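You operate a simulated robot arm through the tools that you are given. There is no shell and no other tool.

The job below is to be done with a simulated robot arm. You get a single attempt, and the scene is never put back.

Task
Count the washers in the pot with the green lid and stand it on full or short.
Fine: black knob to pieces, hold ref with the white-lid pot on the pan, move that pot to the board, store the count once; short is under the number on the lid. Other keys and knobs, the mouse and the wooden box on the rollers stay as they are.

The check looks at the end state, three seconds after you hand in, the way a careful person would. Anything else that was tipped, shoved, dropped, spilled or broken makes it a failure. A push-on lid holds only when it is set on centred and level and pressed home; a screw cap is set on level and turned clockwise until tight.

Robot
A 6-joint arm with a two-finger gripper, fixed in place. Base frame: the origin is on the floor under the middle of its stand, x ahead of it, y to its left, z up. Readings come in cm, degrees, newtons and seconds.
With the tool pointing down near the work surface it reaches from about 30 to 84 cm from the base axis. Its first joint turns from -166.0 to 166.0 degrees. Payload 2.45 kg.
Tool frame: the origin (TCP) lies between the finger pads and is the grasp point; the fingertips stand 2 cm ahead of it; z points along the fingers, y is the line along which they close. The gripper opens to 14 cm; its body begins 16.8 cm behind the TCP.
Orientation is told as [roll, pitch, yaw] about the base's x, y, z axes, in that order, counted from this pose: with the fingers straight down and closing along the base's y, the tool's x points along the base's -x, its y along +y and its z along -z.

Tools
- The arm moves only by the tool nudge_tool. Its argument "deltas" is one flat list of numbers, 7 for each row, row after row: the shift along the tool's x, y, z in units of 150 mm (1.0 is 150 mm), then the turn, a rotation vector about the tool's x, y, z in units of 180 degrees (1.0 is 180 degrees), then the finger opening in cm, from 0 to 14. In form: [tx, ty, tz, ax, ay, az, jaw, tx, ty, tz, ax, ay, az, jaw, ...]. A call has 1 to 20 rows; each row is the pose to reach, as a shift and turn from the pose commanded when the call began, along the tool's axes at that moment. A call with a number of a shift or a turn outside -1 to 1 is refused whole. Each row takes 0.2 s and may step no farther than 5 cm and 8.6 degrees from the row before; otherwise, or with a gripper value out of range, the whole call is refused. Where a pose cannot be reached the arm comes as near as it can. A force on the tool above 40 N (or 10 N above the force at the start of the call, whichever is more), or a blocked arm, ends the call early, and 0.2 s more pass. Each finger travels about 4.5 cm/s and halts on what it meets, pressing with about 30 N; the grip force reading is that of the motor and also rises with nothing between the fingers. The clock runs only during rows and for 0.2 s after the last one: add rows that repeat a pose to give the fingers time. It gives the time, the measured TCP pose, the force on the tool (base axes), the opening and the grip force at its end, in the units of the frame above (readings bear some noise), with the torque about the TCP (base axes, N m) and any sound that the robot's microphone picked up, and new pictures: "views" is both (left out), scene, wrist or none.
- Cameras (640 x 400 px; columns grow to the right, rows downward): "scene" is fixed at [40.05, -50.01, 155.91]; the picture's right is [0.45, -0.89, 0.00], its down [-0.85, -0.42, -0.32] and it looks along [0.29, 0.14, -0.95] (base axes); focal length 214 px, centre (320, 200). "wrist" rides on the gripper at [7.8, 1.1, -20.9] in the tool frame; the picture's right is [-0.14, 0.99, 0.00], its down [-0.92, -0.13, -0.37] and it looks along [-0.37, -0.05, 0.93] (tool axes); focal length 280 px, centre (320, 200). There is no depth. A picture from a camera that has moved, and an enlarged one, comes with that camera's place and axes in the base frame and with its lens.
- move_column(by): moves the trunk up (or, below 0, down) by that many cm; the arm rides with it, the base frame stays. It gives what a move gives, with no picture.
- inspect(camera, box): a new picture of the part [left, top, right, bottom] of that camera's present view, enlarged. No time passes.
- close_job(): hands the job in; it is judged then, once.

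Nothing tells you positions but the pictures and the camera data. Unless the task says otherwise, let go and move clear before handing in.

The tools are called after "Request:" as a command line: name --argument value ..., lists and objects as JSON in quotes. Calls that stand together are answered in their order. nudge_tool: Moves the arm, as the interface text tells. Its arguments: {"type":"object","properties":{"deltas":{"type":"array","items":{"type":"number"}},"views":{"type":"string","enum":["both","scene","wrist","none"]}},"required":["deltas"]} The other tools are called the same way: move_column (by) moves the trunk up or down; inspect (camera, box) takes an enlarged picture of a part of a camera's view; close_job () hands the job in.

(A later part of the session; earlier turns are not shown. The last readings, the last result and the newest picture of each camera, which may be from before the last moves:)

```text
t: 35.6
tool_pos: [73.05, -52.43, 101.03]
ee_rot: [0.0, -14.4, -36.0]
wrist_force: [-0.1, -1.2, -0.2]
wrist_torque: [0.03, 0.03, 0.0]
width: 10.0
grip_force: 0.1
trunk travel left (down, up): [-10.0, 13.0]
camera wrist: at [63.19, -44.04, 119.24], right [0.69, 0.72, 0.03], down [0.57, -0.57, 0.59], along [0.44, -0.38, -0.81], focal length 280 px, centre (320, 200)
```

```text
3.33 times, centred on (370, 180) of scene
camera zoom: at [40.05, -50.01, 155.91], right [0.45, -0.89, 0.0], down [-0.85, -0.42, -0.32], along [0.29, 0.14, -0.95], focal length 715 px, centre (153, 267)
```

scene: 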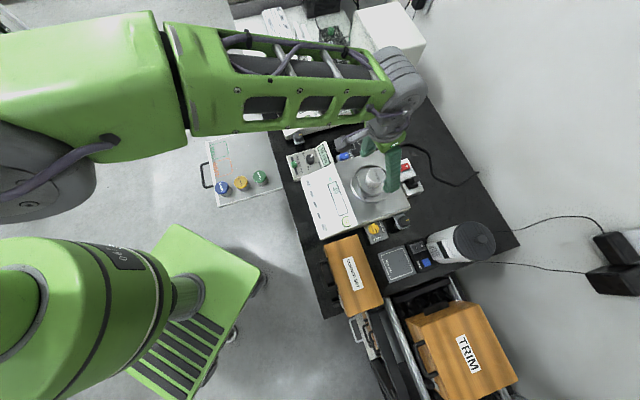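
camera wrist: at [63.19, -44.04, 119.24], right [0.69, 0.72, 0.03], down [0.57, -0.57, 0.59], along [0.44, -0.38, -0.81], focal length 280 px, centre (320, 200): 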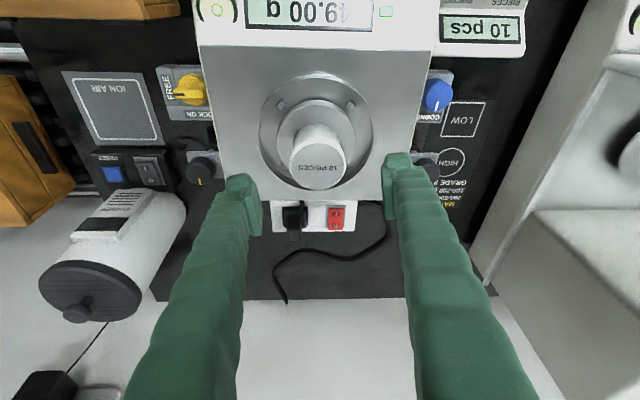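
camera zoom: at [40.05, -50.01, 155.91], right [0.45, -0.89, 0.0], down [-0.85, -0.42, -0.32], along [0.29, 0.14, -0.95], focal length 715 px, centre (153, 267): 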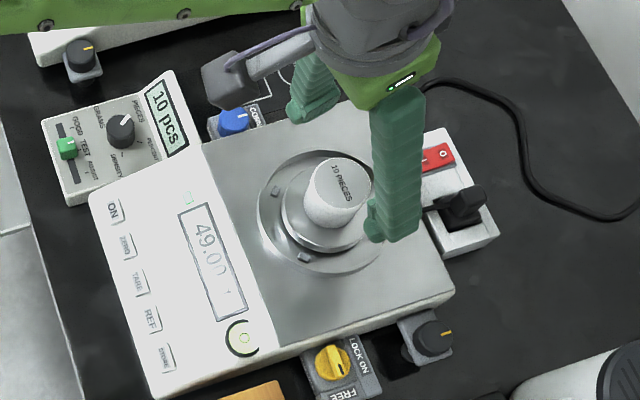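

The pot is centred between the open fingers, lid top at about z 95.3. I'll lower around it, keeping the tips just off the pan.

Request:
nudge_tool --deltas '[0.037, -0.0127, 0.165, 0, 0, 0, 9, 0.08, -0.0127, 0.335, 0, 0, 0, 8.5, 0.108, -0.0127, 0.44, 0, 0, 0, 8.5, 0.125, -0.0127, 0.505, 0, 0, 0, 8.5]' --views "both"

Request:
inspect --camera "wrist" --box '[220, 80, 420, 230]'

Request:
inspect --camera "scene" --box '[320, 120, 420, 220]'

```text
t: 36.6
tool_pos: [72.97, -52.79, 93.06]
ee_rot: [0.0, -14.4, -36.0]
wrist_force: [-0.4, 1.0, -0.8]
wrist_torque: [-0.03, 0.02, -0.01]
width: 8.51
grip_force: 0.0
trunk travel left (down, up): [-10.0, 13.0]
camera wrist: at [63.16, -44.38, 111.39], right [0.69, 0.72, 0.03], down [0.57, -0.57, 0.59], along [0.44, -0.38, -0.81], focal length 280 px, centre (320, 200)
```

scene: 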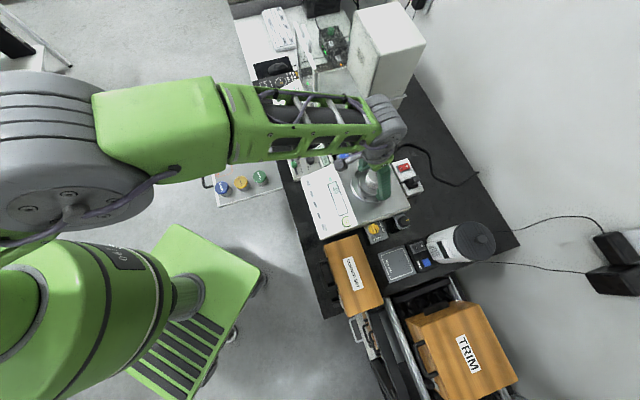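
wrist: 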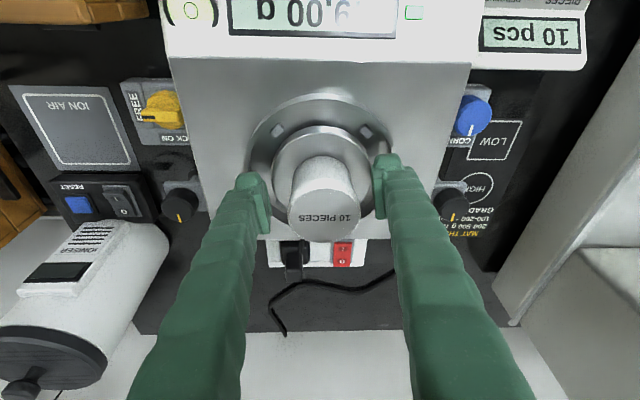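

```text
2.67 times, centred on (320, 155) of wrist
camera zoom: at [63.16, -44.38, 111.39], right [0.69, 0.72, 0.03], down [0.57, -0.57, 0.59], along [0.44, -0.38, -0.81], focal length 748 px, centre (320, 320)
```

zoom: 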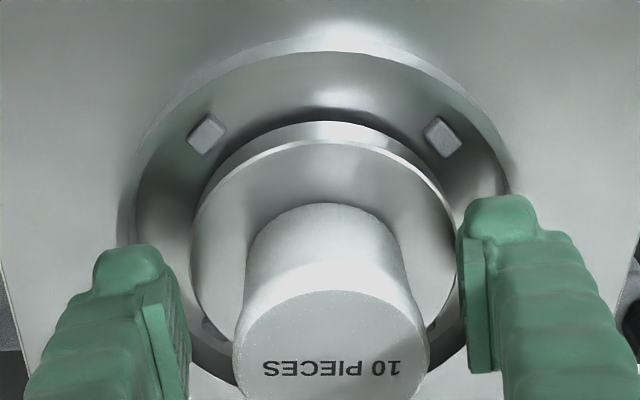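

```text
4.00 times, centred on (370, 170) of scene
camera zoom: at [40.05, -50.01, 155.91], right [0.45, -0.89, 0.0], down [-0.85, -0.42, -0.32], along [0.29, 0.14, -0.95], focal length 858 px, centre (120, 320)
```

zoom: 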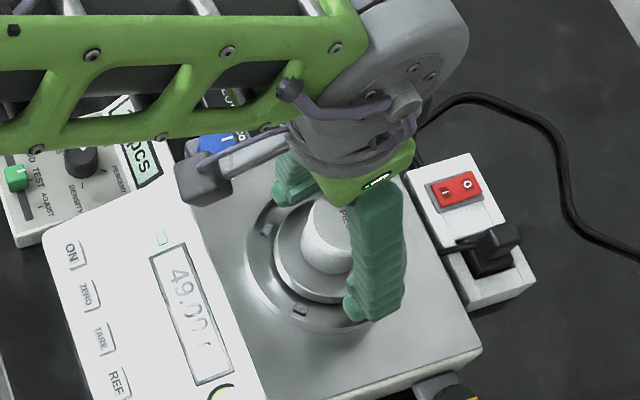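

The fingers straddle the pot with even gaps. I'll raise a few millimetres to stay clear of the pan disc, then close on the pot.

Request:
nudge_tool --deltas '[-0.0066, 0.003, -0.0258, 0, 0, 0, 8.5, -0.0066, 0.003, -0.0258, 0, 0, 0, 7, -0.0066, 0.003, -0.0258, 0, 0, 0, 6, -0.0066, 0.003, -0.0258, 0, 0, 0, 4.8, -0.0066, 0.003, -0.0258, 0, 0, 0, 4.8, -0.0066, 0.003, -0.0258, 0, 0, 0, 4.8]' --views "both"

Request:
inspect --camera "wrist" --box '[220, 80, 420, 250]'

```text
t: 38.0
tool_pos: [73.06, -52.66, 93.59]
ee_rot: [0.0, -14.4, -36.0]
wrist_force: [0.1, 0.4, 0.2]
wrist_torque: [0.0, 0.0, 0.03]
width: 5.34
grip_force: 29.9
trunk travel left (down, up): [-10.0, 13.0]
camera wrist: at [63.14, -44.36, 111.88], right [0.69, 0.72, 0.03], down [0.57, -0.57, 0.59], along [0.44, -0.38, -0.81], focal length 280 px, centre (320, 200)
```

scene: 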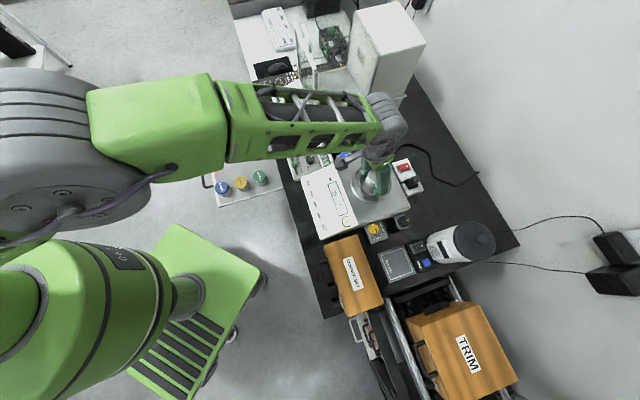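
wrist: 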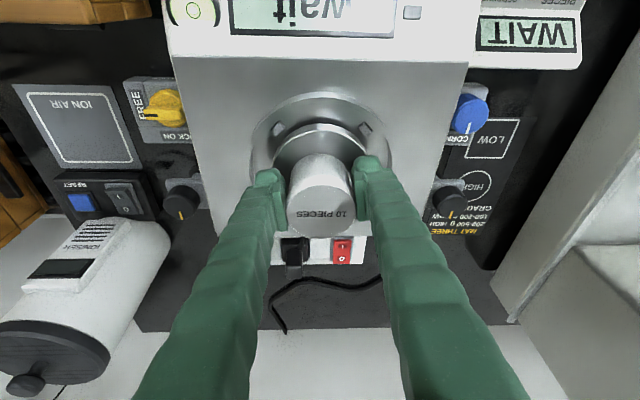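

```text
2.35 times, centred on (320, 165) of wrist
camera zoom: at [63.14, -44.36, 111.88], right [0.69, 0.72, 0.03], down [0.57, -0.57, 0.59], along [0.44, -0.38, -0.81], focal length 660 px, centre (320, 282)
```

zoom: 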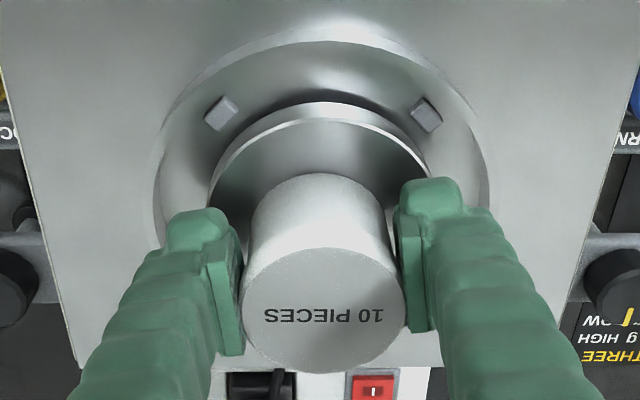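

The pot is held (5.34 cm, 30 N, no side force) and the balance shows "wait". I'll lift it straight up.

Request:
nudge_tool --deltas '[-0.0083, 0, -0.0323, 0, 0, 0, 4.8, -0.0332, 0, -0.129, 0, 0, 0, 4.8, -0.083, 0, -0.323, 0, 0, 0, 4.8, -0.149, 0, -0.581, 0, 0, 0, 4.8, -0.207, 0, -0.807, 0, 0, 0, 4.8]' --views "both"

Request:
inspect --camera "wrist" --box '[220, 80, 420, 250]'

Request:
inspect --camera "scene" --box '[270, 110, 430, 230]'

```text
t: 39.2
tool_pos: [72.73, -52.92, 106.09]
ee_rot: [0.1, -14.4, -36.0]
wrist_force: [-0.4, 0.0, -1.1]
wrist_torque: [-0.04, -0.03, 0.0]
width: 5.34
grip_force: 30.0
trunk travel left (down, up): [-10.0, 13.0]
camera wrist: at [62.92, -44.44, 124.42], right [0.69, 0.72, 0.03], down [0.57, -0.57, 0.59], along [0.44, -0.38, -0.81], focal length 280 px, centre (320, 200)
```

scene: 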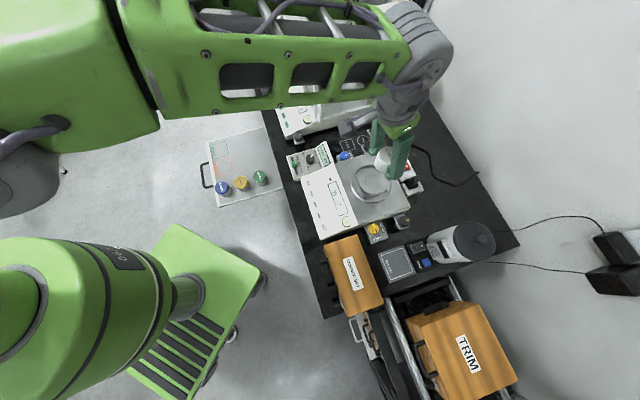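
wrist: 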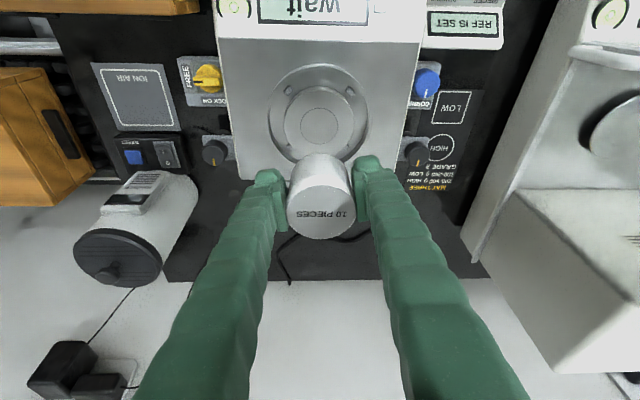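

```text
2.35 times, centred on (320, 165) of wrist
camera zoom: at [62.92, -44.44, 124.42], right [0.69, 0.72, 0.03], down [0.57, -0.57, 0.59], along [0.44, -0.38, -0.81], focal length 660 px, centre (320, 282)
```

zoom: 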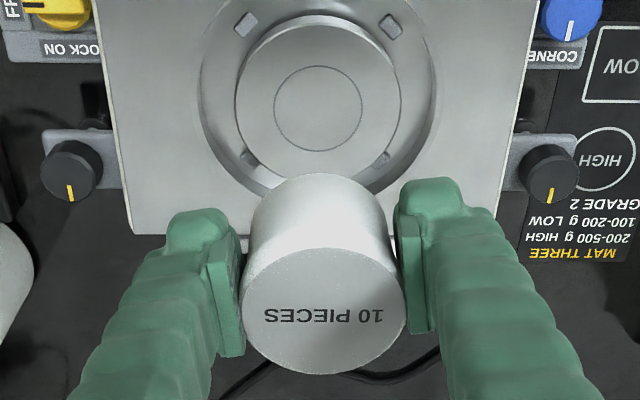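

```text
3.33 times, centred on (350, 170) of scene
camera zoom: at [40.05, -50.01, 155.91], right [0.45, -0.89, 0.0], down [-0.85, -0.42, -0.32], along [0.29, 0.14, -0.95], focal length 715 px, centre (220, 300)
```

zoom: 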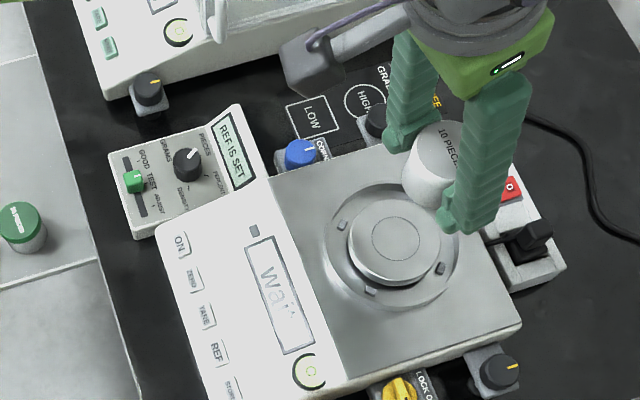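

The remote box now says "REF IS SET" and the pot hangs upright in the grip. Keeping this exact tool tilt so the pot stays upright, I'll carry it over to the board's free area near (71, 1.6).

Request:
nudge_tool --deltas '[0.1433, 0.192, -0.0368, 0, 0, 0, 4.8, 0.2866, 0.384, -0.0736, 0, 0, 0, 4.8, 0.43, 0.576, -0.1104, 0, 0, 0, 4.8, 0.5733, 0.768, -0.1472, 0, 0, 0, 4.8, 0.7166, 0.96, -0.184, 0, 0, 0, 4.8]' --views "none"

Request:
nudge_tool --deltas '[0.1433, 0.192, -0.0368, 0, 0, 0, 4.8, 0.2866, 0.384, -0.0736, 0, 0, 0, 4.8, 0.43, 0.576, -0.1104, 0, 0, 0, 4.8, 0.5733, 0.768, -0.1472, 0, 0, 0, 4.8, 0.7166, 0.96, -0.184, 0, 0, 0, 4.8]' --views "both"

```text
t: 40.4
tool_pos: [72.3, -34.47, 105.92]
ee_rot: [0.1, -14.4, -36.0]
wrist_force: [0.6, 0.2, -1.0]
wrist_torque: [0.0, 0.01, 0.02]
width: 5.32
grip_force: 30.0
trunk travel left (down, up): [-10.0, 13.0]
```

```text
t: 41.6
tool_pos: [71.92, -16.39, 105.89]
ee_rot: [0.0, -14.4, -35.9]
wrist_force: [-0.1, 0.2, -0.1]
wrist_torque: [-0.02, 0.02, 0.02]
width: 5.3
grip_force: 29.7
trunk travel left (down, up): [-10.0, 13.0]
camera wrist: at [62.1, -7.95, 124.28], right [0.69, 0.72, 0.03], down [0.57, -0.57, 0.59], along [0.44, -0.38, -0.81], focal length 280 px, centre (320, 200)
```

scene: 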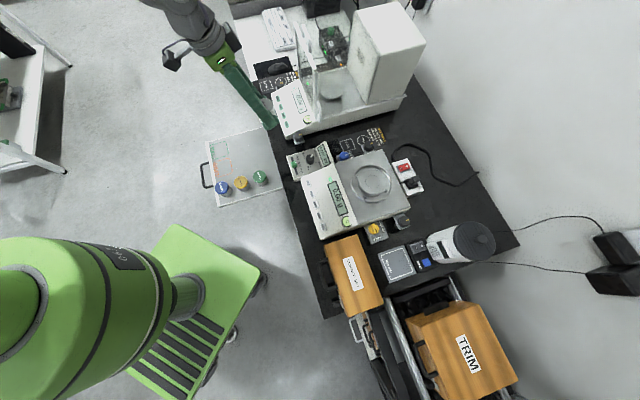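
wrist: 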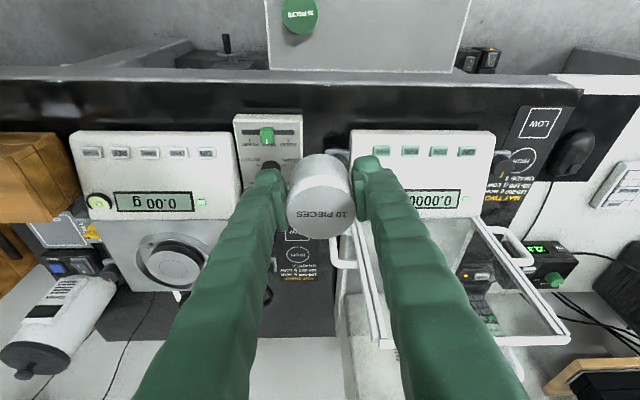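

The balance reads 0.00 g empty. I'll finish the traverse to above the board.

Request:
nudge_tool --deltas '[0.1433, 0.192, -0.0368, 0, 0, 0, 4.8, 0.2866, 0.384, -0.0736, 0, 0, 0, 4.8, 0.43, 0.576, -0.1104, 0, 0, 0, 4.8, 0.5733, 0.768, -0.1472, 0, 0, 0, 4.8, 0.7166, 0.96, -0.184, 0, 0, 0, 4.8]' --views "both"

Request:
inspect --camera "scene" --box '[190, 90, 310, 215]'

Request:
inspect --camera "wrist" --box '[120, 0, 500, 240]'

```text
t: 42.8
tool_pos: [71.15, 1.93, 106.07]
ee_rot: [0.0, -14.4, -35.9]
wrist_force: [-0.1, -0.4, -1.2]
wrist_torque: [-0.03, 0.01, -0.04]
width: 5.32
grip_force: 29.8
trunk travel left (down, up): [-10.0, 13.0]
camera wrist: at [61.36, 10.38, 124.4], right [0.69, 0.72, 0.03], down [0.57, -0.57, 0.59], along [0.44, -0.38, -0.81], focal length 280 px, centre (320, 200)
```

scene: 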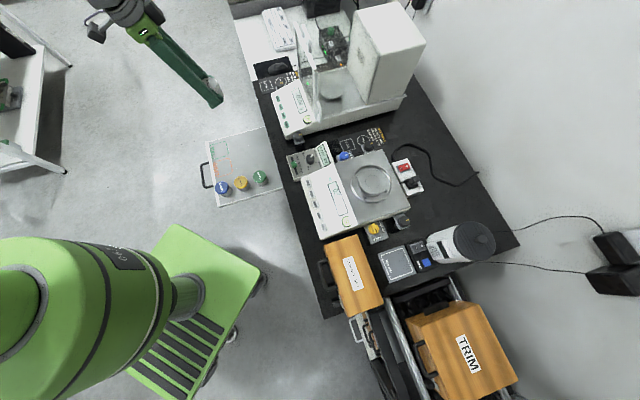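
wrist: 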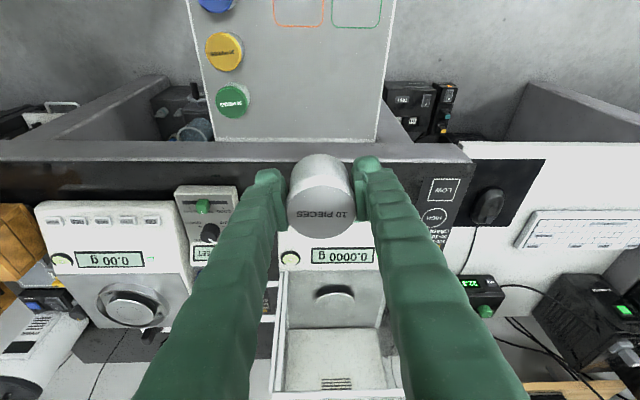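

```text
3.20 times, centred on (250, 152) of scene
camera zoom: at [40.05, -50.01, 155.91], right [0.45, -0.89, 0.0], down [-0.85, -0.42, -0.32], along [0.29, 0.14, -0.95], focal length 686 px, centre (544, 352)
```

zoom: 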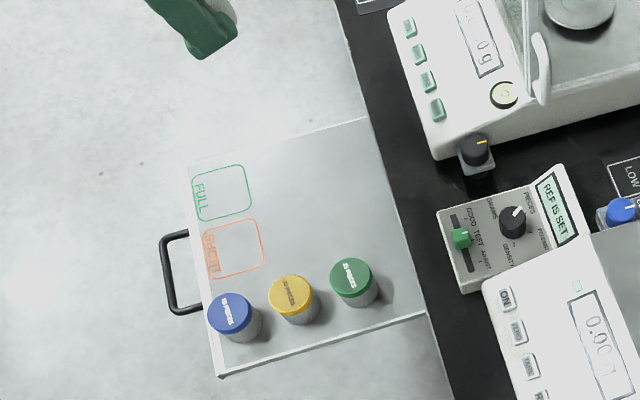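

```text
1.67 times, centred on (310, 120) of wrist
camera zoom: at [61.36, 10.38, 124.4], right [0.69, 0.72, 0.03], down [0.57, -0.57, 0.59], along [0.44, -0.38, -0.81], focal length 467 px, centre (337, 333)
```

zoom: 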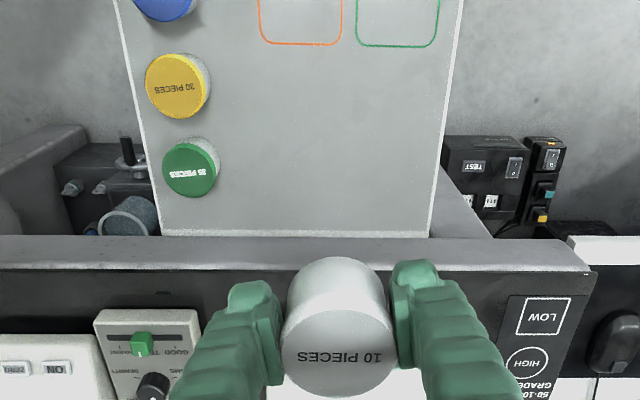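

The board's centre is free directly below. I'll lower the pot in stages toward the board surface, which I estimate at z 69.

Request:
nudge_tool --deltas '[0.0774, 0, 0.3013, 0, 0, 0, 4.8, 0.1547, 0, 0.6027, 0, 0, 0, 4.8, 0.2321, 0, 0.904, 0, 0, 0, 4.8]' --views "none"

Request:
nudge_tool --deltas '[0.0774, 0, 0.3013, 0, 0, 0, 4.8, 0.1547, 0, 0.6027, 0, 0, 0, 4.8, 0.2155, 0, 0.8394, 0, 0, 0, 4.8]' --views "both"

Request:
inspect --camera "scene" --box '[190, 90, 310, 215]'

Request:
inspect --camera "wrist" --box '[120, 0, 500, 240]'

```text
t: 43.6
tool_pos: [71.37, 1.74, 92.14]
ee_rot: [0.1, -14.4, -35.9]
wrist_force: [0.5, 0.3, -0.8]
wrist_torque: [0.02, 0.05, 0.0]
width: 5.32
grip_force: 30.7
trunk travel left (down, up): [-10.0, 13.0]
```

```text
t: 44.4
tool_pos: [71.22, 1.8, 79.03]
ee_rot: [0.1, -14.4, -36.0]
wrist_force: [0.7, 0.0, 0.1]
wrist_torque: [0.0, -0.02, -0.03]
width: 5.32
grip_force: 30.6
trunk travel left (down, up): [-10.0, 13.0]
camera wrist: at [61.4, 10.2, 97.34], right [0.69, 0.72, 0.04], down [0.57, -0.57, 0.59], along [0.45, -0.38, -0.81], focal length 280 px, centre (320, 200)
```

scene: 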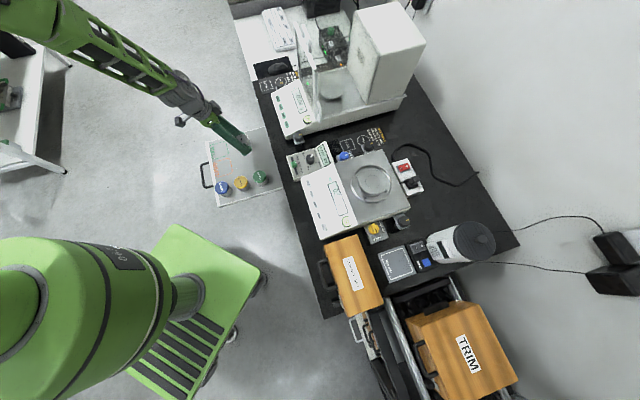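
wrist: 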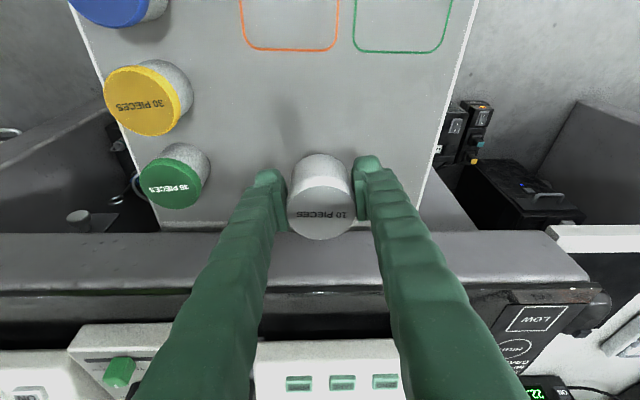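

```text
3.20 times, centred on (250, 152) of scene
camera zoom: at [40.05, -50.01, 155.91], right [0.45, -0.89, 0.0], down [-0.85, -0.42, -0.32], along [0.29, 0.14, -0.95], focal length 686 px, centre (544, 352)
```

zoom: 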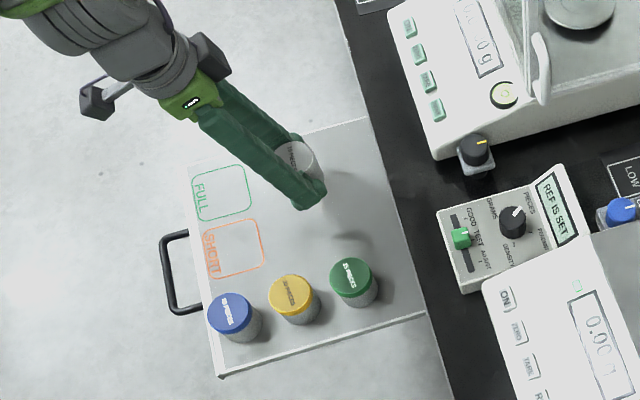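

```text
1.67 times, centred on (310, 120) of wrist
camera zoom: at [61.4, 10.2, 97.34], right [0.69, 0.72, 0.04], down [0.57, -0.57, 0.59], along [0.45, -0.38, -0.81], focal length 467 px, centre (337, 333)
```

zoom: 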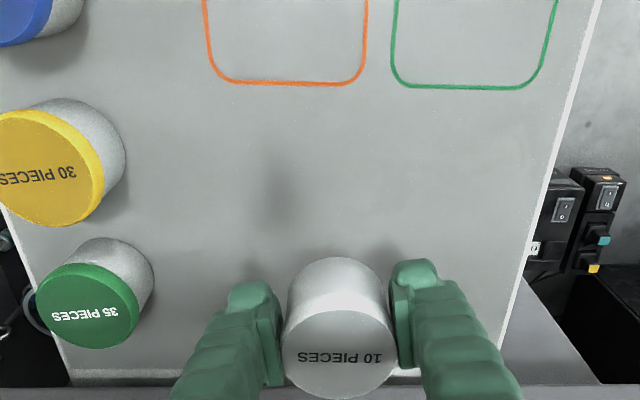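

The pot is above a clear patch of the board, with the bench face about 10 cm away. I'll go down in finer steps and feel for the board.

Request:
nudge_tool --deltas '[0.0497, 0, 0.1937, 0, 0, 0, 4.8, 0.0829, 0, 0.3229, 0, 0, 0, 4.8, 0.0895, 0, 0.3487, 0, 0, 0, 4.8]' --views "both"

Request:
inspect --camera "wrist" --box '[220, 60, 420, 250]'

Request:
inspect --camera "scene" --box '[200, 110, 280, 200]'

```text
t: 45.2
tool_pos: [71.28, 1.8, 73.61]
ee_rot: [0.0, -14.4, -36.0]
wrist_force: [1.1, 0.5, -0.7]
wrist_torque: [-0.02, 0.0, 0.02]
width: 5.3
grip_force: 29.4
trunk travel left (down, up): [-10.0, 13.0]
camera wrist: at [61.44, 10.23, 91.97], right [0.69, 0.72, 0.04], down [0.57, -0.57, 0.59], along [0.44, -0.38, -0.81], focal length 280 px, centre (320, 200)
```

scene: 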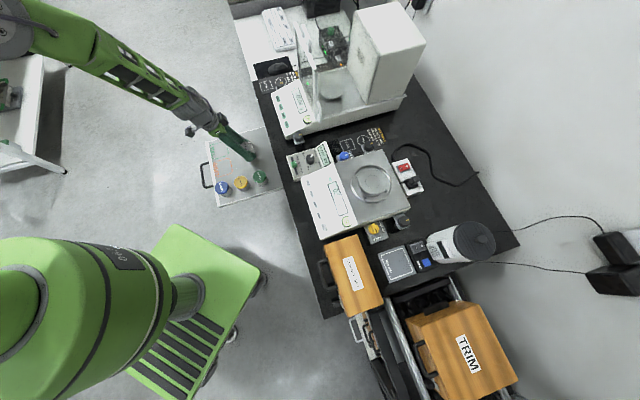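
wrist: 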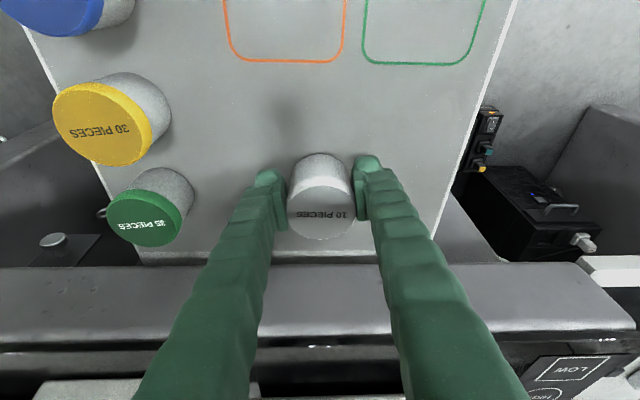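

```text
2.11 times, centred on (320, 155) of wrist
camera zoom: at [61.44, 10.23, 91.97], right [0.69, 0.72, 0.04], down [0.57, -0.57, 0.59], along [0.44, -0.38, -0.81], focal length 590 px, centre (320, 295)
```

zoom: 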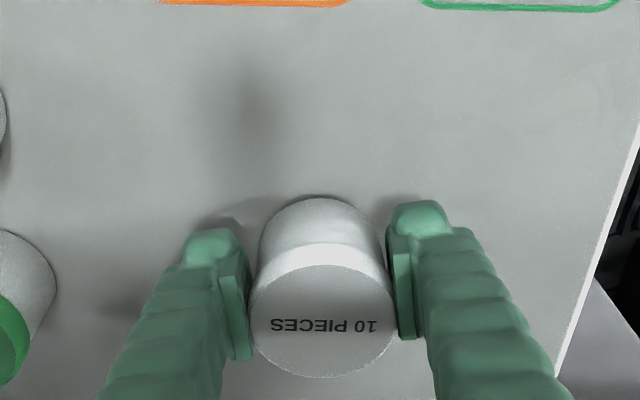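

```text
4.44 times, centred on (240, 155) of scene
camera zoom: at [40.05, -50.01, 155.91], right [0.45, -0.89, 0.0], down [-0.85, -0.42, -0.32], along [0.29, 0.14, -0.95], focal length 953 px, centre (676, 400)
```

zoom: 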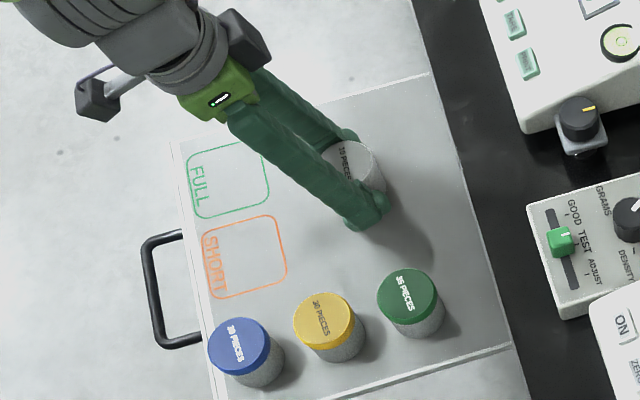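

The pot is close to the board. I'll step down in small calls watching the force.

Request:
nudge_tool --deltas '[0.0066, 0, 0.0258, 0, 0, 0, 4.8, 0.0116, 0, 0.0452, 0, 0, 0, 4.8]' --views "none"

Request:
nudge_tool --deltas '[0.0042, 0, 0.0161, 0, 0, 0, 4.8]' --views "none"

Request:
nudge_tool --deltas '[0.0033, 0, 0.0129, 0, 0, 0, 4.8]' --views "wrist"

Request:
inspect --camera "wrist" --box '[220, 60, 420, 250]'

```text
t: 45.8
tool_pos: [71.25, 1.88, 72.82]
ee_rot: [0.1, -14.3, -36.1]
wrist_force: [-0.5, 0.2, -0.9]
wrist_torque: [0.01, 0.03, -0.03]
width: 5.31
grip_force: 29.8
trunk travel left (down, up): [-10.0, 13.0]
```

```text
t: 46.2
tool_pos: [71.34, 1.84, 72.55]
ee_rot: [0.0, -14.5, -36.0]
wrist_force: [0.3, -0.4, -0.5]
wrist_torque: [0.02, 0.02, -0.01]
width: 5.31
grip_force: 29.8
trunk travel left (down, up): [-10.0, 13.0]
```

```text
t: 46.6
tool_pos: [71.34, 1.96, 72.47]
ee_rot: [0.0, -14.5, -36.0]
wrist_force: [0.3, 0.1, -1.6]
wrist_torque: [0.02, -0.02, -0.03]
width: 5.28
grip_force: 30.1
trunk travel left (down, up): [-10.0, 13.0]
camera wrist: at [61.53, 10.24, 90.85], right [0.69, 0.72, 0.03], down [0.57, -0.57, 0.59], along [0.44, -0.38, -0.81], focal length 280 px, centre (320, 200)
```

wrist: 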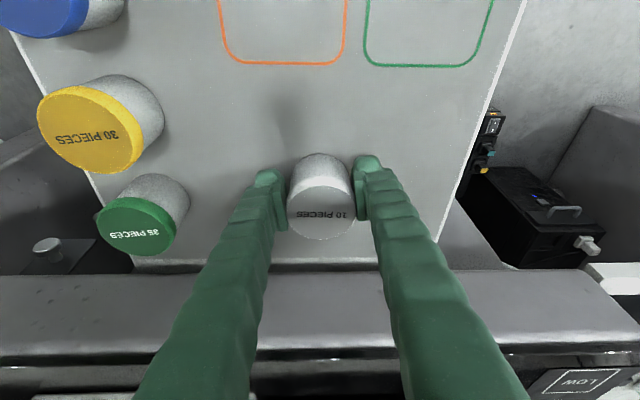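

```text
2.11 times, centred on (320, 155) of wrist
camera zoom: at [61.53, 10.24, 90.85], right [0.69, 0.72, 0.03], down [0.57, -0.57, 0.59], along [0.44, -0.38, -0.81], focal length 590 px, centre (320, 295)
```

zoom: 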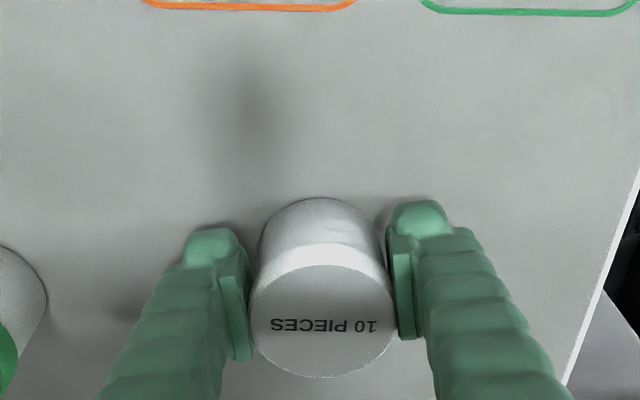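

No contact yet at z 72.4; I'll continue in 2 mm steps.

Request:
nudge_tool --deltas '[0.0033, 0, 0.0129, 0, 0, 0, 4.8]' --views "none"

Request:
nudge_tool --deltas '[0.0033, 0, 0.0129, 0, 0, 0, 4.8]' --views "none"

Request:
nudge_tool --deltas '[0.0033, 0, 0.0129, 0, 0, 0, 4.8]' --views "wrist"

```text
t: 47.0
tool_pos: [71.31, 1.79, 72.28]
ee_rot: [0.0, -14.4, -35.9]
wrist_force: [1.1, 0.1, -0.1]
wrist_torque: [0.01, 0.02, -0.03]
width: 5.31
grip_force: 29.9
trunk travel left (down, up): [-10.0, 13.0]
```

```text
t: 47.4
tool_pos: [71.28, 1.82, 72.16]
ee_rot: [0.1, -14.4, -36.0]
wrist_force: [-2.0, 0.0, 8.3]
wrist_torque: [-0.11, 0.18, -0.05]
width: 5.31
grip_force: 30.0
trunk travel left (down, up): [-10.0, 13.0]
```

```text
t: 47.8
tool_pos: [71.38, 1.79, 72.28]
ee_rot: [0.2, -14.7, -36.0]
wrist_force: [-2.7, 1.6, 22.5]
wrist_torque: [-0.01, 0.18, 0.06]
width: 5.34
grip_force: 29.9
trunk travel left (down, up): [-10.0, 13.0]
camera wrist: at [61.51, 10.23, 90.47], right [0.69, 0.72, 0.04], down [0.57, -0.57, 0.59], along [0.45, -0.38, -0.81], focal length 280 px, centre (320, 200)
```

wrist: 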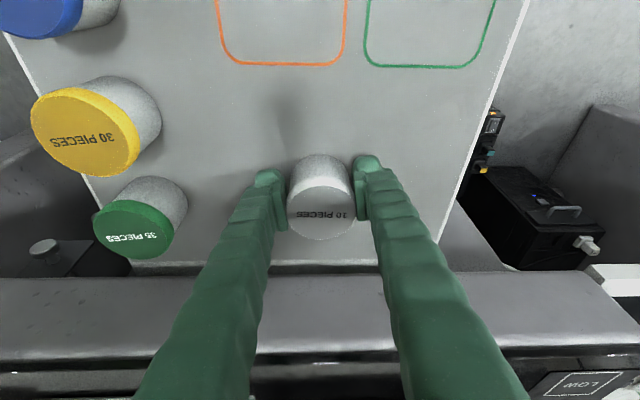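

The pot is on the board (22 N). I'll take off the preload, open, and back straight up.

Request:
nudge_tool --deltas '[-0.0042, 0, -0.0161, 0, 0, 0, 4.8, -0.0042, 0, -0.0161, 0, 0, 0, 6, -0.0042, 0, -0.0161, 0, 0, 0, 7.5, -0.0042, 0, -0.0161, 0, 0, 0, 8.5, -0.0042, 0, -0.0161, 0, 0, 0, 8.5, -0.0497, 0, -0.1937, 0, 0, 0, 8.5, -0.116, 0, -0.452, 0, 0, 0, 8.5, -0.182, 0, -0.71, 0, 0, 0, 8.5, -0.232, 0, -0.904, 0, 0, 0, 8.5]' --views "both"

Request:
inspect --camera "scene" --box '[190, 100, 310, 215]'

Request:
inspect --camera "wrist" --box '[120, 0, 440, 240]'

```text
t: 49.8
tool_pos: [71.35, 1.91, 85.98]
ee_rot: [0.2, -14.4, -35.9]
wrist_force: [-0.6, 0.4, 0.4]
wrist_torque: [0.02, 0.03, -0.01]
width: 8.46
grip_force: 0.0
trunk travel left (down, up): [-10.0, 13.0]
camera wrist: at [61.52, 10.27, 104.37], right [0.69, 0.72, 0.03], down [0.57, -0.57, 0.59], along [0.44, -0.38, -0.81], focal length 280 px, centre (320, 200)
```

scene: 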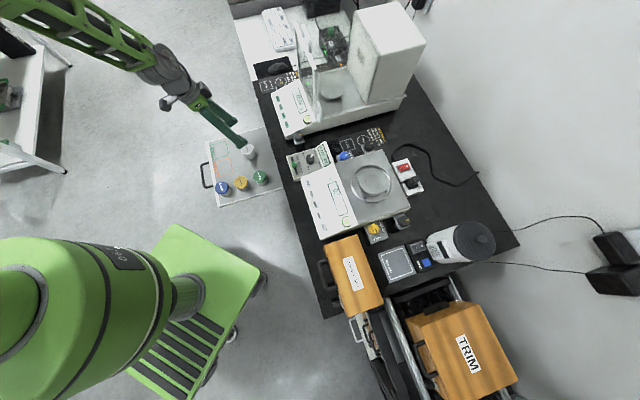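
wrist: 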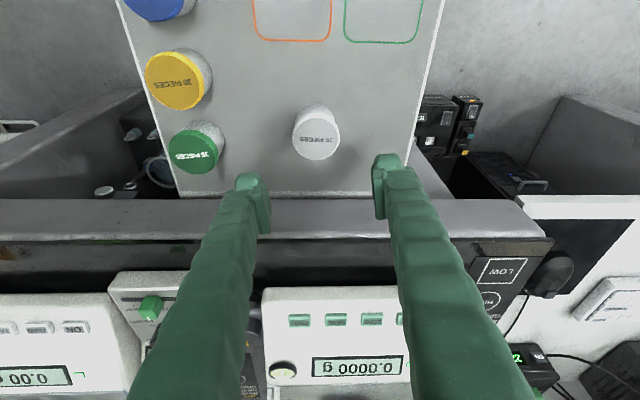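

```text
3.48 times, centred on (250, 158) of scene
camera zoom: at [40.05, -50.01, 155.91], right [0.45, -0.89, 0.0], down [-0.85, -0.42, -0.32], along [0.29, 0.14, -0.95], focal length 746 px, centre (564, 348)
```

zoom: 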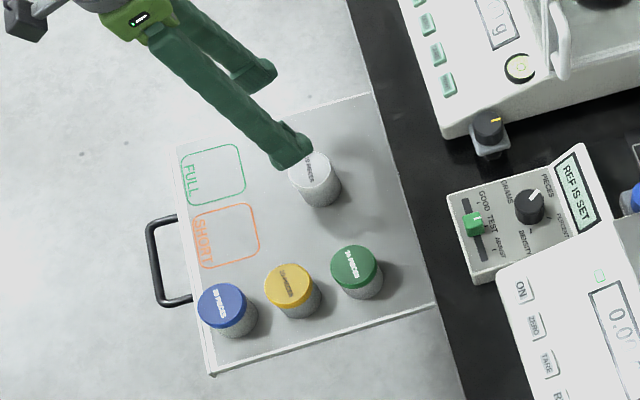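

```text
1.67 times, centred on (280, 120) of wrist
camera zoom: at [61.52, 10.27, 104.37], right [0.69, 0.72, 0.03], down [0.57, -0.57, 0.59], along [0.44, -0.38, -0.81], focal length 467 px, centre (387, 333)
```

zoom: 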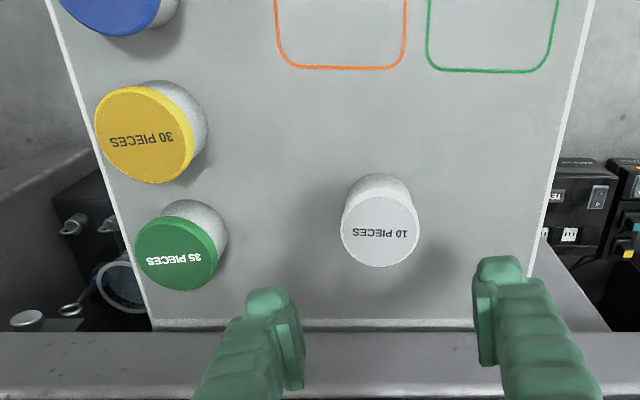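

The white-lid pot stands on the board. Now I'll slide the open gripper across at this height to over the green-lid pot, about (62.6, -9.9).

Request:
nudge_tool --deltas '[0.003, -0.245, 0, 0, 0, 0, 9, 0.005, -0.49, 0, 0, 0, 0, 9, 0.007, -0.735, 0, 0, 0, 0, 9, 0.009, -0.98, 0, 0, 0, 0, 9]' --views "both"

Request:
inspect --camera "wrist" --box '[200, 20, 440, 240]'

Request:
inspect --camera "scene" --box '[190, 100, 310, 215]'

```text
t: 50.8
tool_pos: [62.38, -9.87, 85.93]
ee_rot: [0.2, -14.5, -35.9]
wrist_force: [0.7, 0.8, 0.2]
wrist_torque: [0.05, -0.02, 0.04]
width: 9.02
grip_force: 0.2
trunk travel left (down, up): [-10.0, 13.0]
camera wrist: at [52.68, -1.57, 104.27], right [0.69, 0.72, 0.04], down [0.57, -0.57, 0.59], along [0.44, -0.38, -0.81], focal length 280 px, centre (320, 200)
```

scene: 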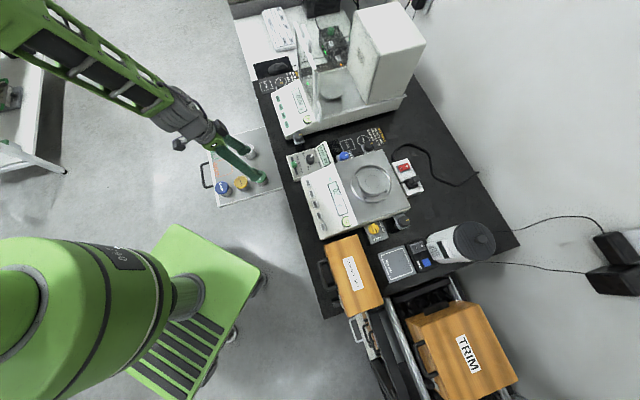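
wrist: 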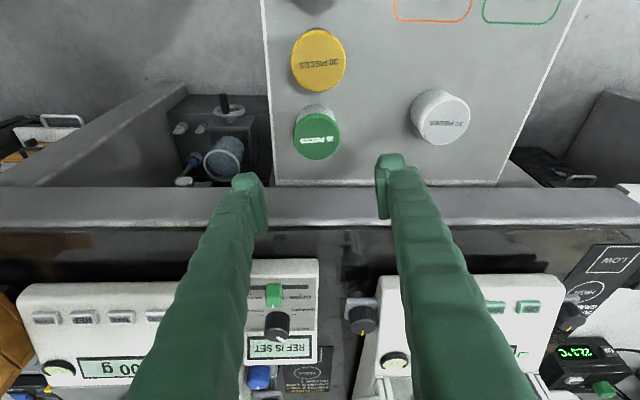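

```text
1.82 times, centred on (320, 130) of wrist
camera zoom: at [52.68, -1.57, 104.27], right [0.69, 0.72, 0.04], down [0.57, -0.57, 0.59], along [0.44, -0.38, -0.81], focal length 510 px, centre (320, 327)
```

zoom: 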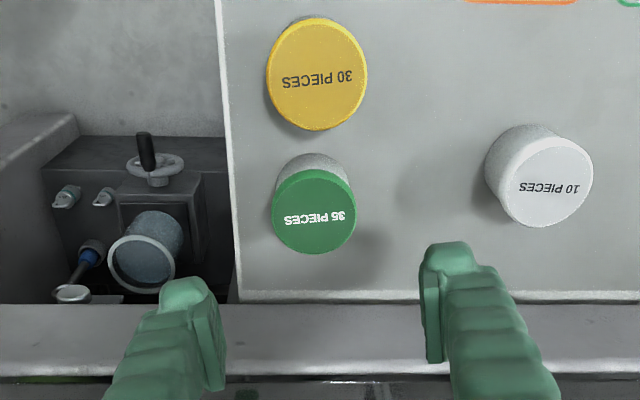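

```text
3.48 times, centred on (250, 158) of scene
camera zoom: at [40.05, -50.01, 155.91], right [0.45, -0.89, 0.0], down [-0.85, -0.42, -0.32], along [0.29, 0.14, -0.95], focal length 746 px, centre (564, 348)
```

zoom: 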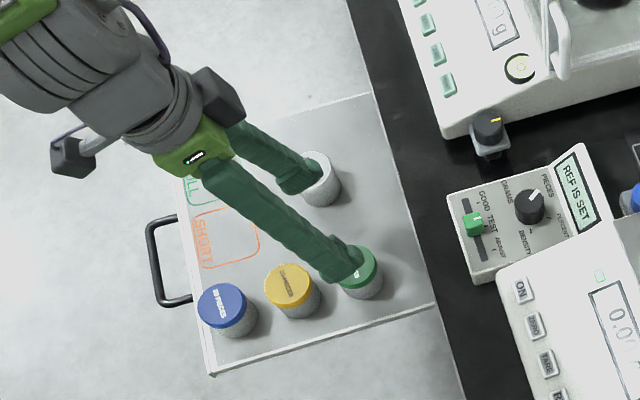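

The lid clearly reads 35 PIECES and the pot is centred under the gripper, just as the white one was when released at the same height. I'll narrow the opening and lower around it.

Request:
nudge_tool --deltas '[0.0746, 0, 0.2906, 0, 0, 0, 8, 0.1492, 0, 0.5811, 0, 0, 0, 7.6, 0.199, 0, 0.7748, 0, 0, 0, 7.6, 0.2255, 0, 0.8782, 0, 0, 0, 7.6]' --views "both"

Request:
inspect --camera "wrist" --box '[220, 60, 420, 250]'

Request:
inspect --camera "scene" --box '[200, 110, 290, 210]'

```text
t: 51.8
tool_pos: [62.59, -10.09, 72.16]
ee_rot: [0.0, -14.4, -36.0]
wrist_force: [0.9, -0.8, -0.8]
wrist_torque: [0.03, 0.02, -0.01]
width: 7.59
grip_force: 0.1
trunk travel left (down, up): [-10.0, 13.0]
camera wrist: at [52.74, -1.6, 90.49], right [0.69, 0.72, 0.03], down [0.57, -0.57, 0.59], along [0.44, -0.38, -0.81], focal length 280 px, centre (320, 200)
```

scene: 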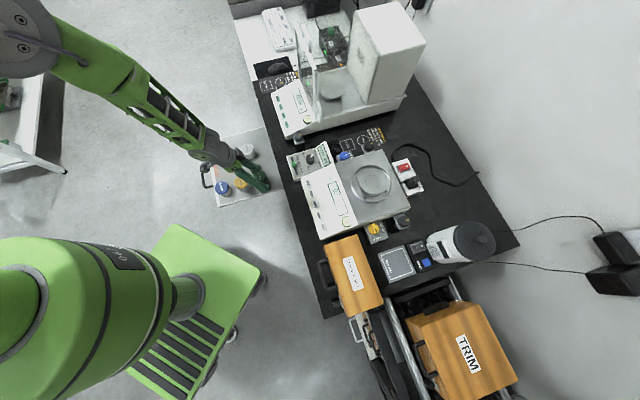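
wrist: 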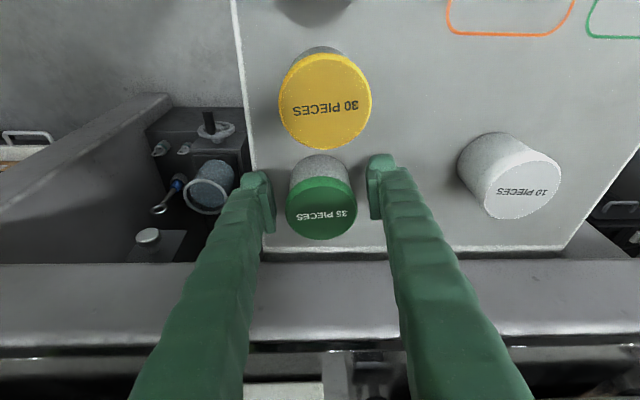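

```text
2.11 times, centred on (320, 155) of wrist
camera zoom: at [52.74, -1.6, 90.49], right [0.69, 0.72, 0.03], down [0.57, -0.57, 0.59], along [0.44, -0.38, -0.81], focal length 590 px, centre (320, 295)
```

zoom: 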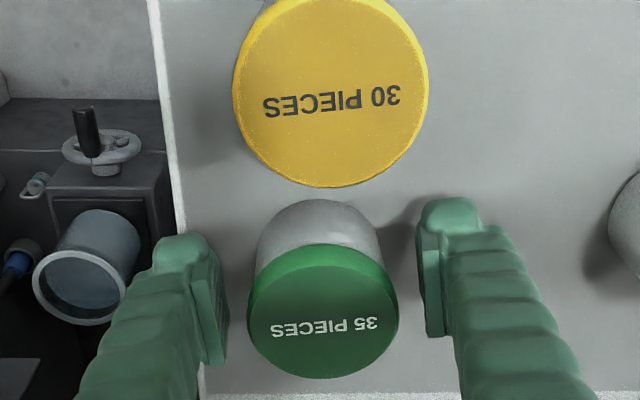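

```text
4.00 times, centred on (245, 160) of scene
camera zoom: at [40.05, -50.01, 155.91], right [0.45, -0.89, 0.0], down [-0.85, -0.42, -0.32], along [0.29, 0.14, -0.95], focal length 858 px, centre (620, 360)
```

zoom: 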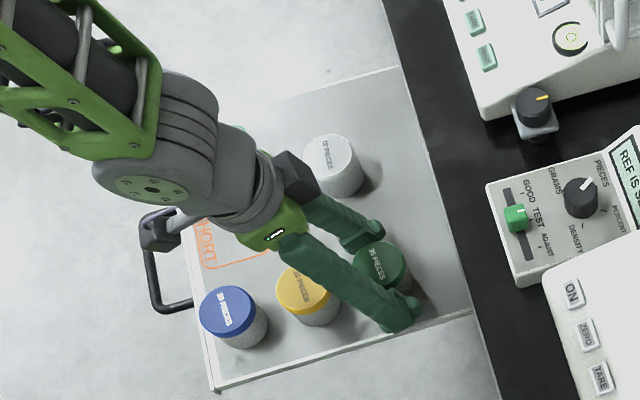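

The green pot is centred between the fingers and clear of its neighbour. I'll close on it.

Request:
nudge_tool --deltas '[0, 0, 0, 0, 0, 0, 6.5, 0, 0, 0, 0, 0, 0, 5.5, 0, 0, 0, 0, 0, 0, 4.8, 0, 0, 0, 0, 0, 0, 4.8, 0, 0, 0, 0, 0, 0, 4.8]' --views "wrist"

Request:
inspect --camera "wrist" --box '[220, 60, 420, 250]'

```text
t: 53.0
tool_pos: [62.57, -9.97, 72.19]
ee_rot: [0.0, -14.4, -36.0]
wrist_force: [0.1, 0.4, -0.7]
wrist_torque: [-0.03, 0.02, -0.03]
width: 5.45
grip_force: 30.5
trunk travel left (down, up): [-10.0, 13.0]
camera wrist: at [52.75, -1.6, 90.54], right [0.69, 0.72, 0.03], down [0.57, -0.57, 0.59], along [0.44, -0.38, -0.81], focal length 280 px, centre (320, 200)
```

wrist: 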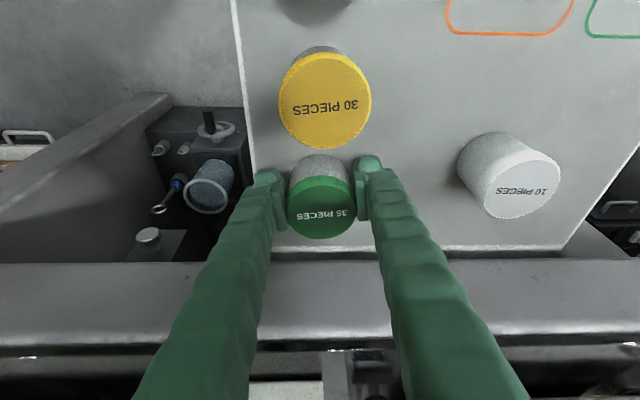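

```text
2.11 times, centred on (320, 155) of wrist
camera zoom: at [52.75, -1.6, 90.54], right [0.69, 0.72, 0.03], down [0.57, -0.57, 0.59], along [0.44, -0.38, -0.81], focal length 590 px, centre (320, 295)
```

zoom: 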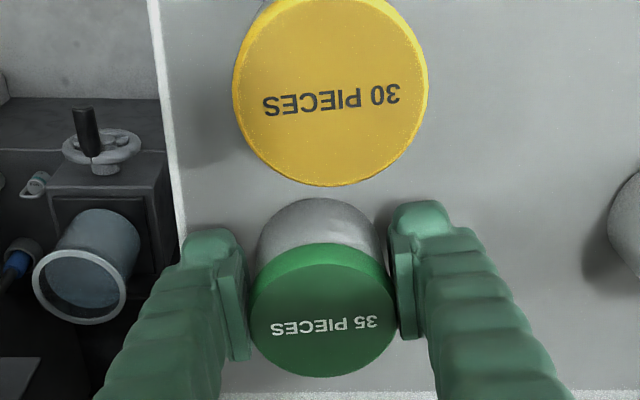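

Held at 5.45 cm. I'll lift only half a centimetre first and check that body and lid come up together.

Request:
nudge_tool --deltas '[-0.0033, 0, -0.0129, 0, 0, 0, 4.8, -0.0066, 0, -0.0258, 0, 0, 0, 4.8, -0.0116, 0, -0.0452, 0, 0, 0, 4.8, -0.0116, 0, -0.0452, 0, 0, 0, 4.8]' --views "both"

Request:
inspect --camera "wrist" --box '[260, 120, 380, 250]'

Request:
inspect --camera "scene" --box '[220, 140, 290, 210]'

```text
t: 54.0
tool_pos: [62.65, -10.07, 72.93]
ee_rot: [0.0, -14.4, -36.0]
wrist_force: [0.2, -0.5, -0.8]
wrist_torque: [0.01, 0.0, 0.02]
width: 5.42
grip_force: 29.9
trunk travel left (down, up): [-10.0, 13.0]
camera wrist: at [52.86, -1.64, 91.29], right [0.69, 0.72, 0.03], down [0.57, -0.57, 0.59], along [0.44, -0.38, -0.81], focal length 280 px, centre (320, 200)
```

scene: 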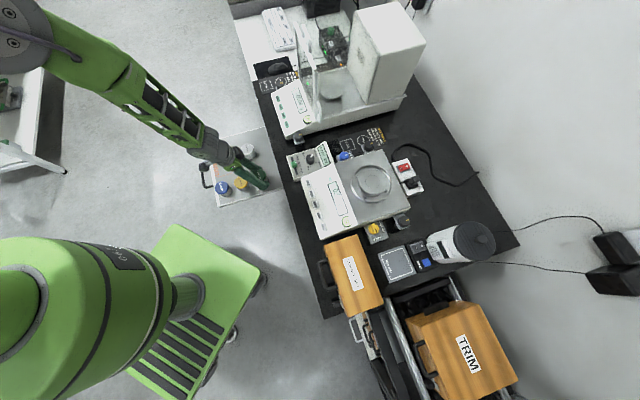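
wrist: 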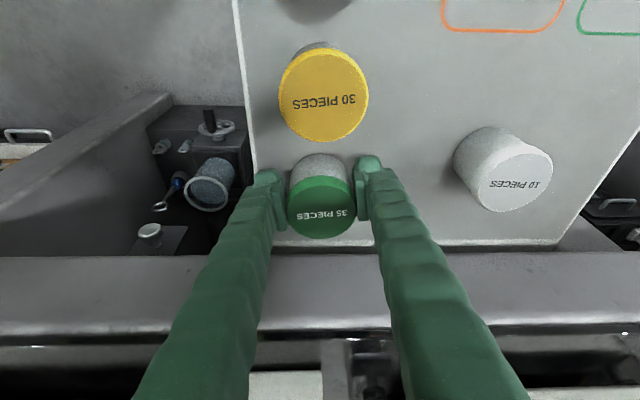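

```text
3.08 times, centred on (320, 185) of wrist
camera zoom: at [52.86, -1.64, 91.29], right [0.69, 0.72, 0.03], down [0.57, -0.57, 0.59], along [0.44, -0.38, -0.81], focal length 863 px, centre (320, 246)
```

zoom: 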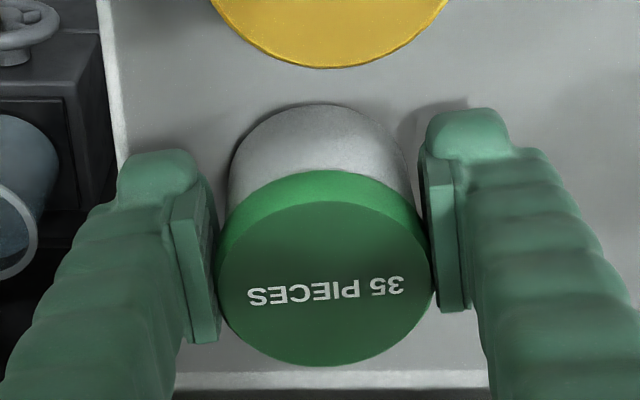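

```text
5.71 times, centred on (255, 175) of scene
camera zoom: at [40.05, -50.01, 155.91], right [0.45, -0.89, 0.0], down [-0.85, -0.42, -0.32], along [0.29, 0.14, -0.95], focal length 1226 px, centre (691, 343)
```

zoom: 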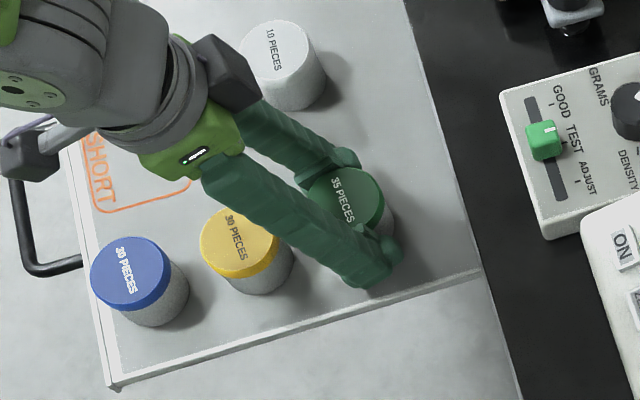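

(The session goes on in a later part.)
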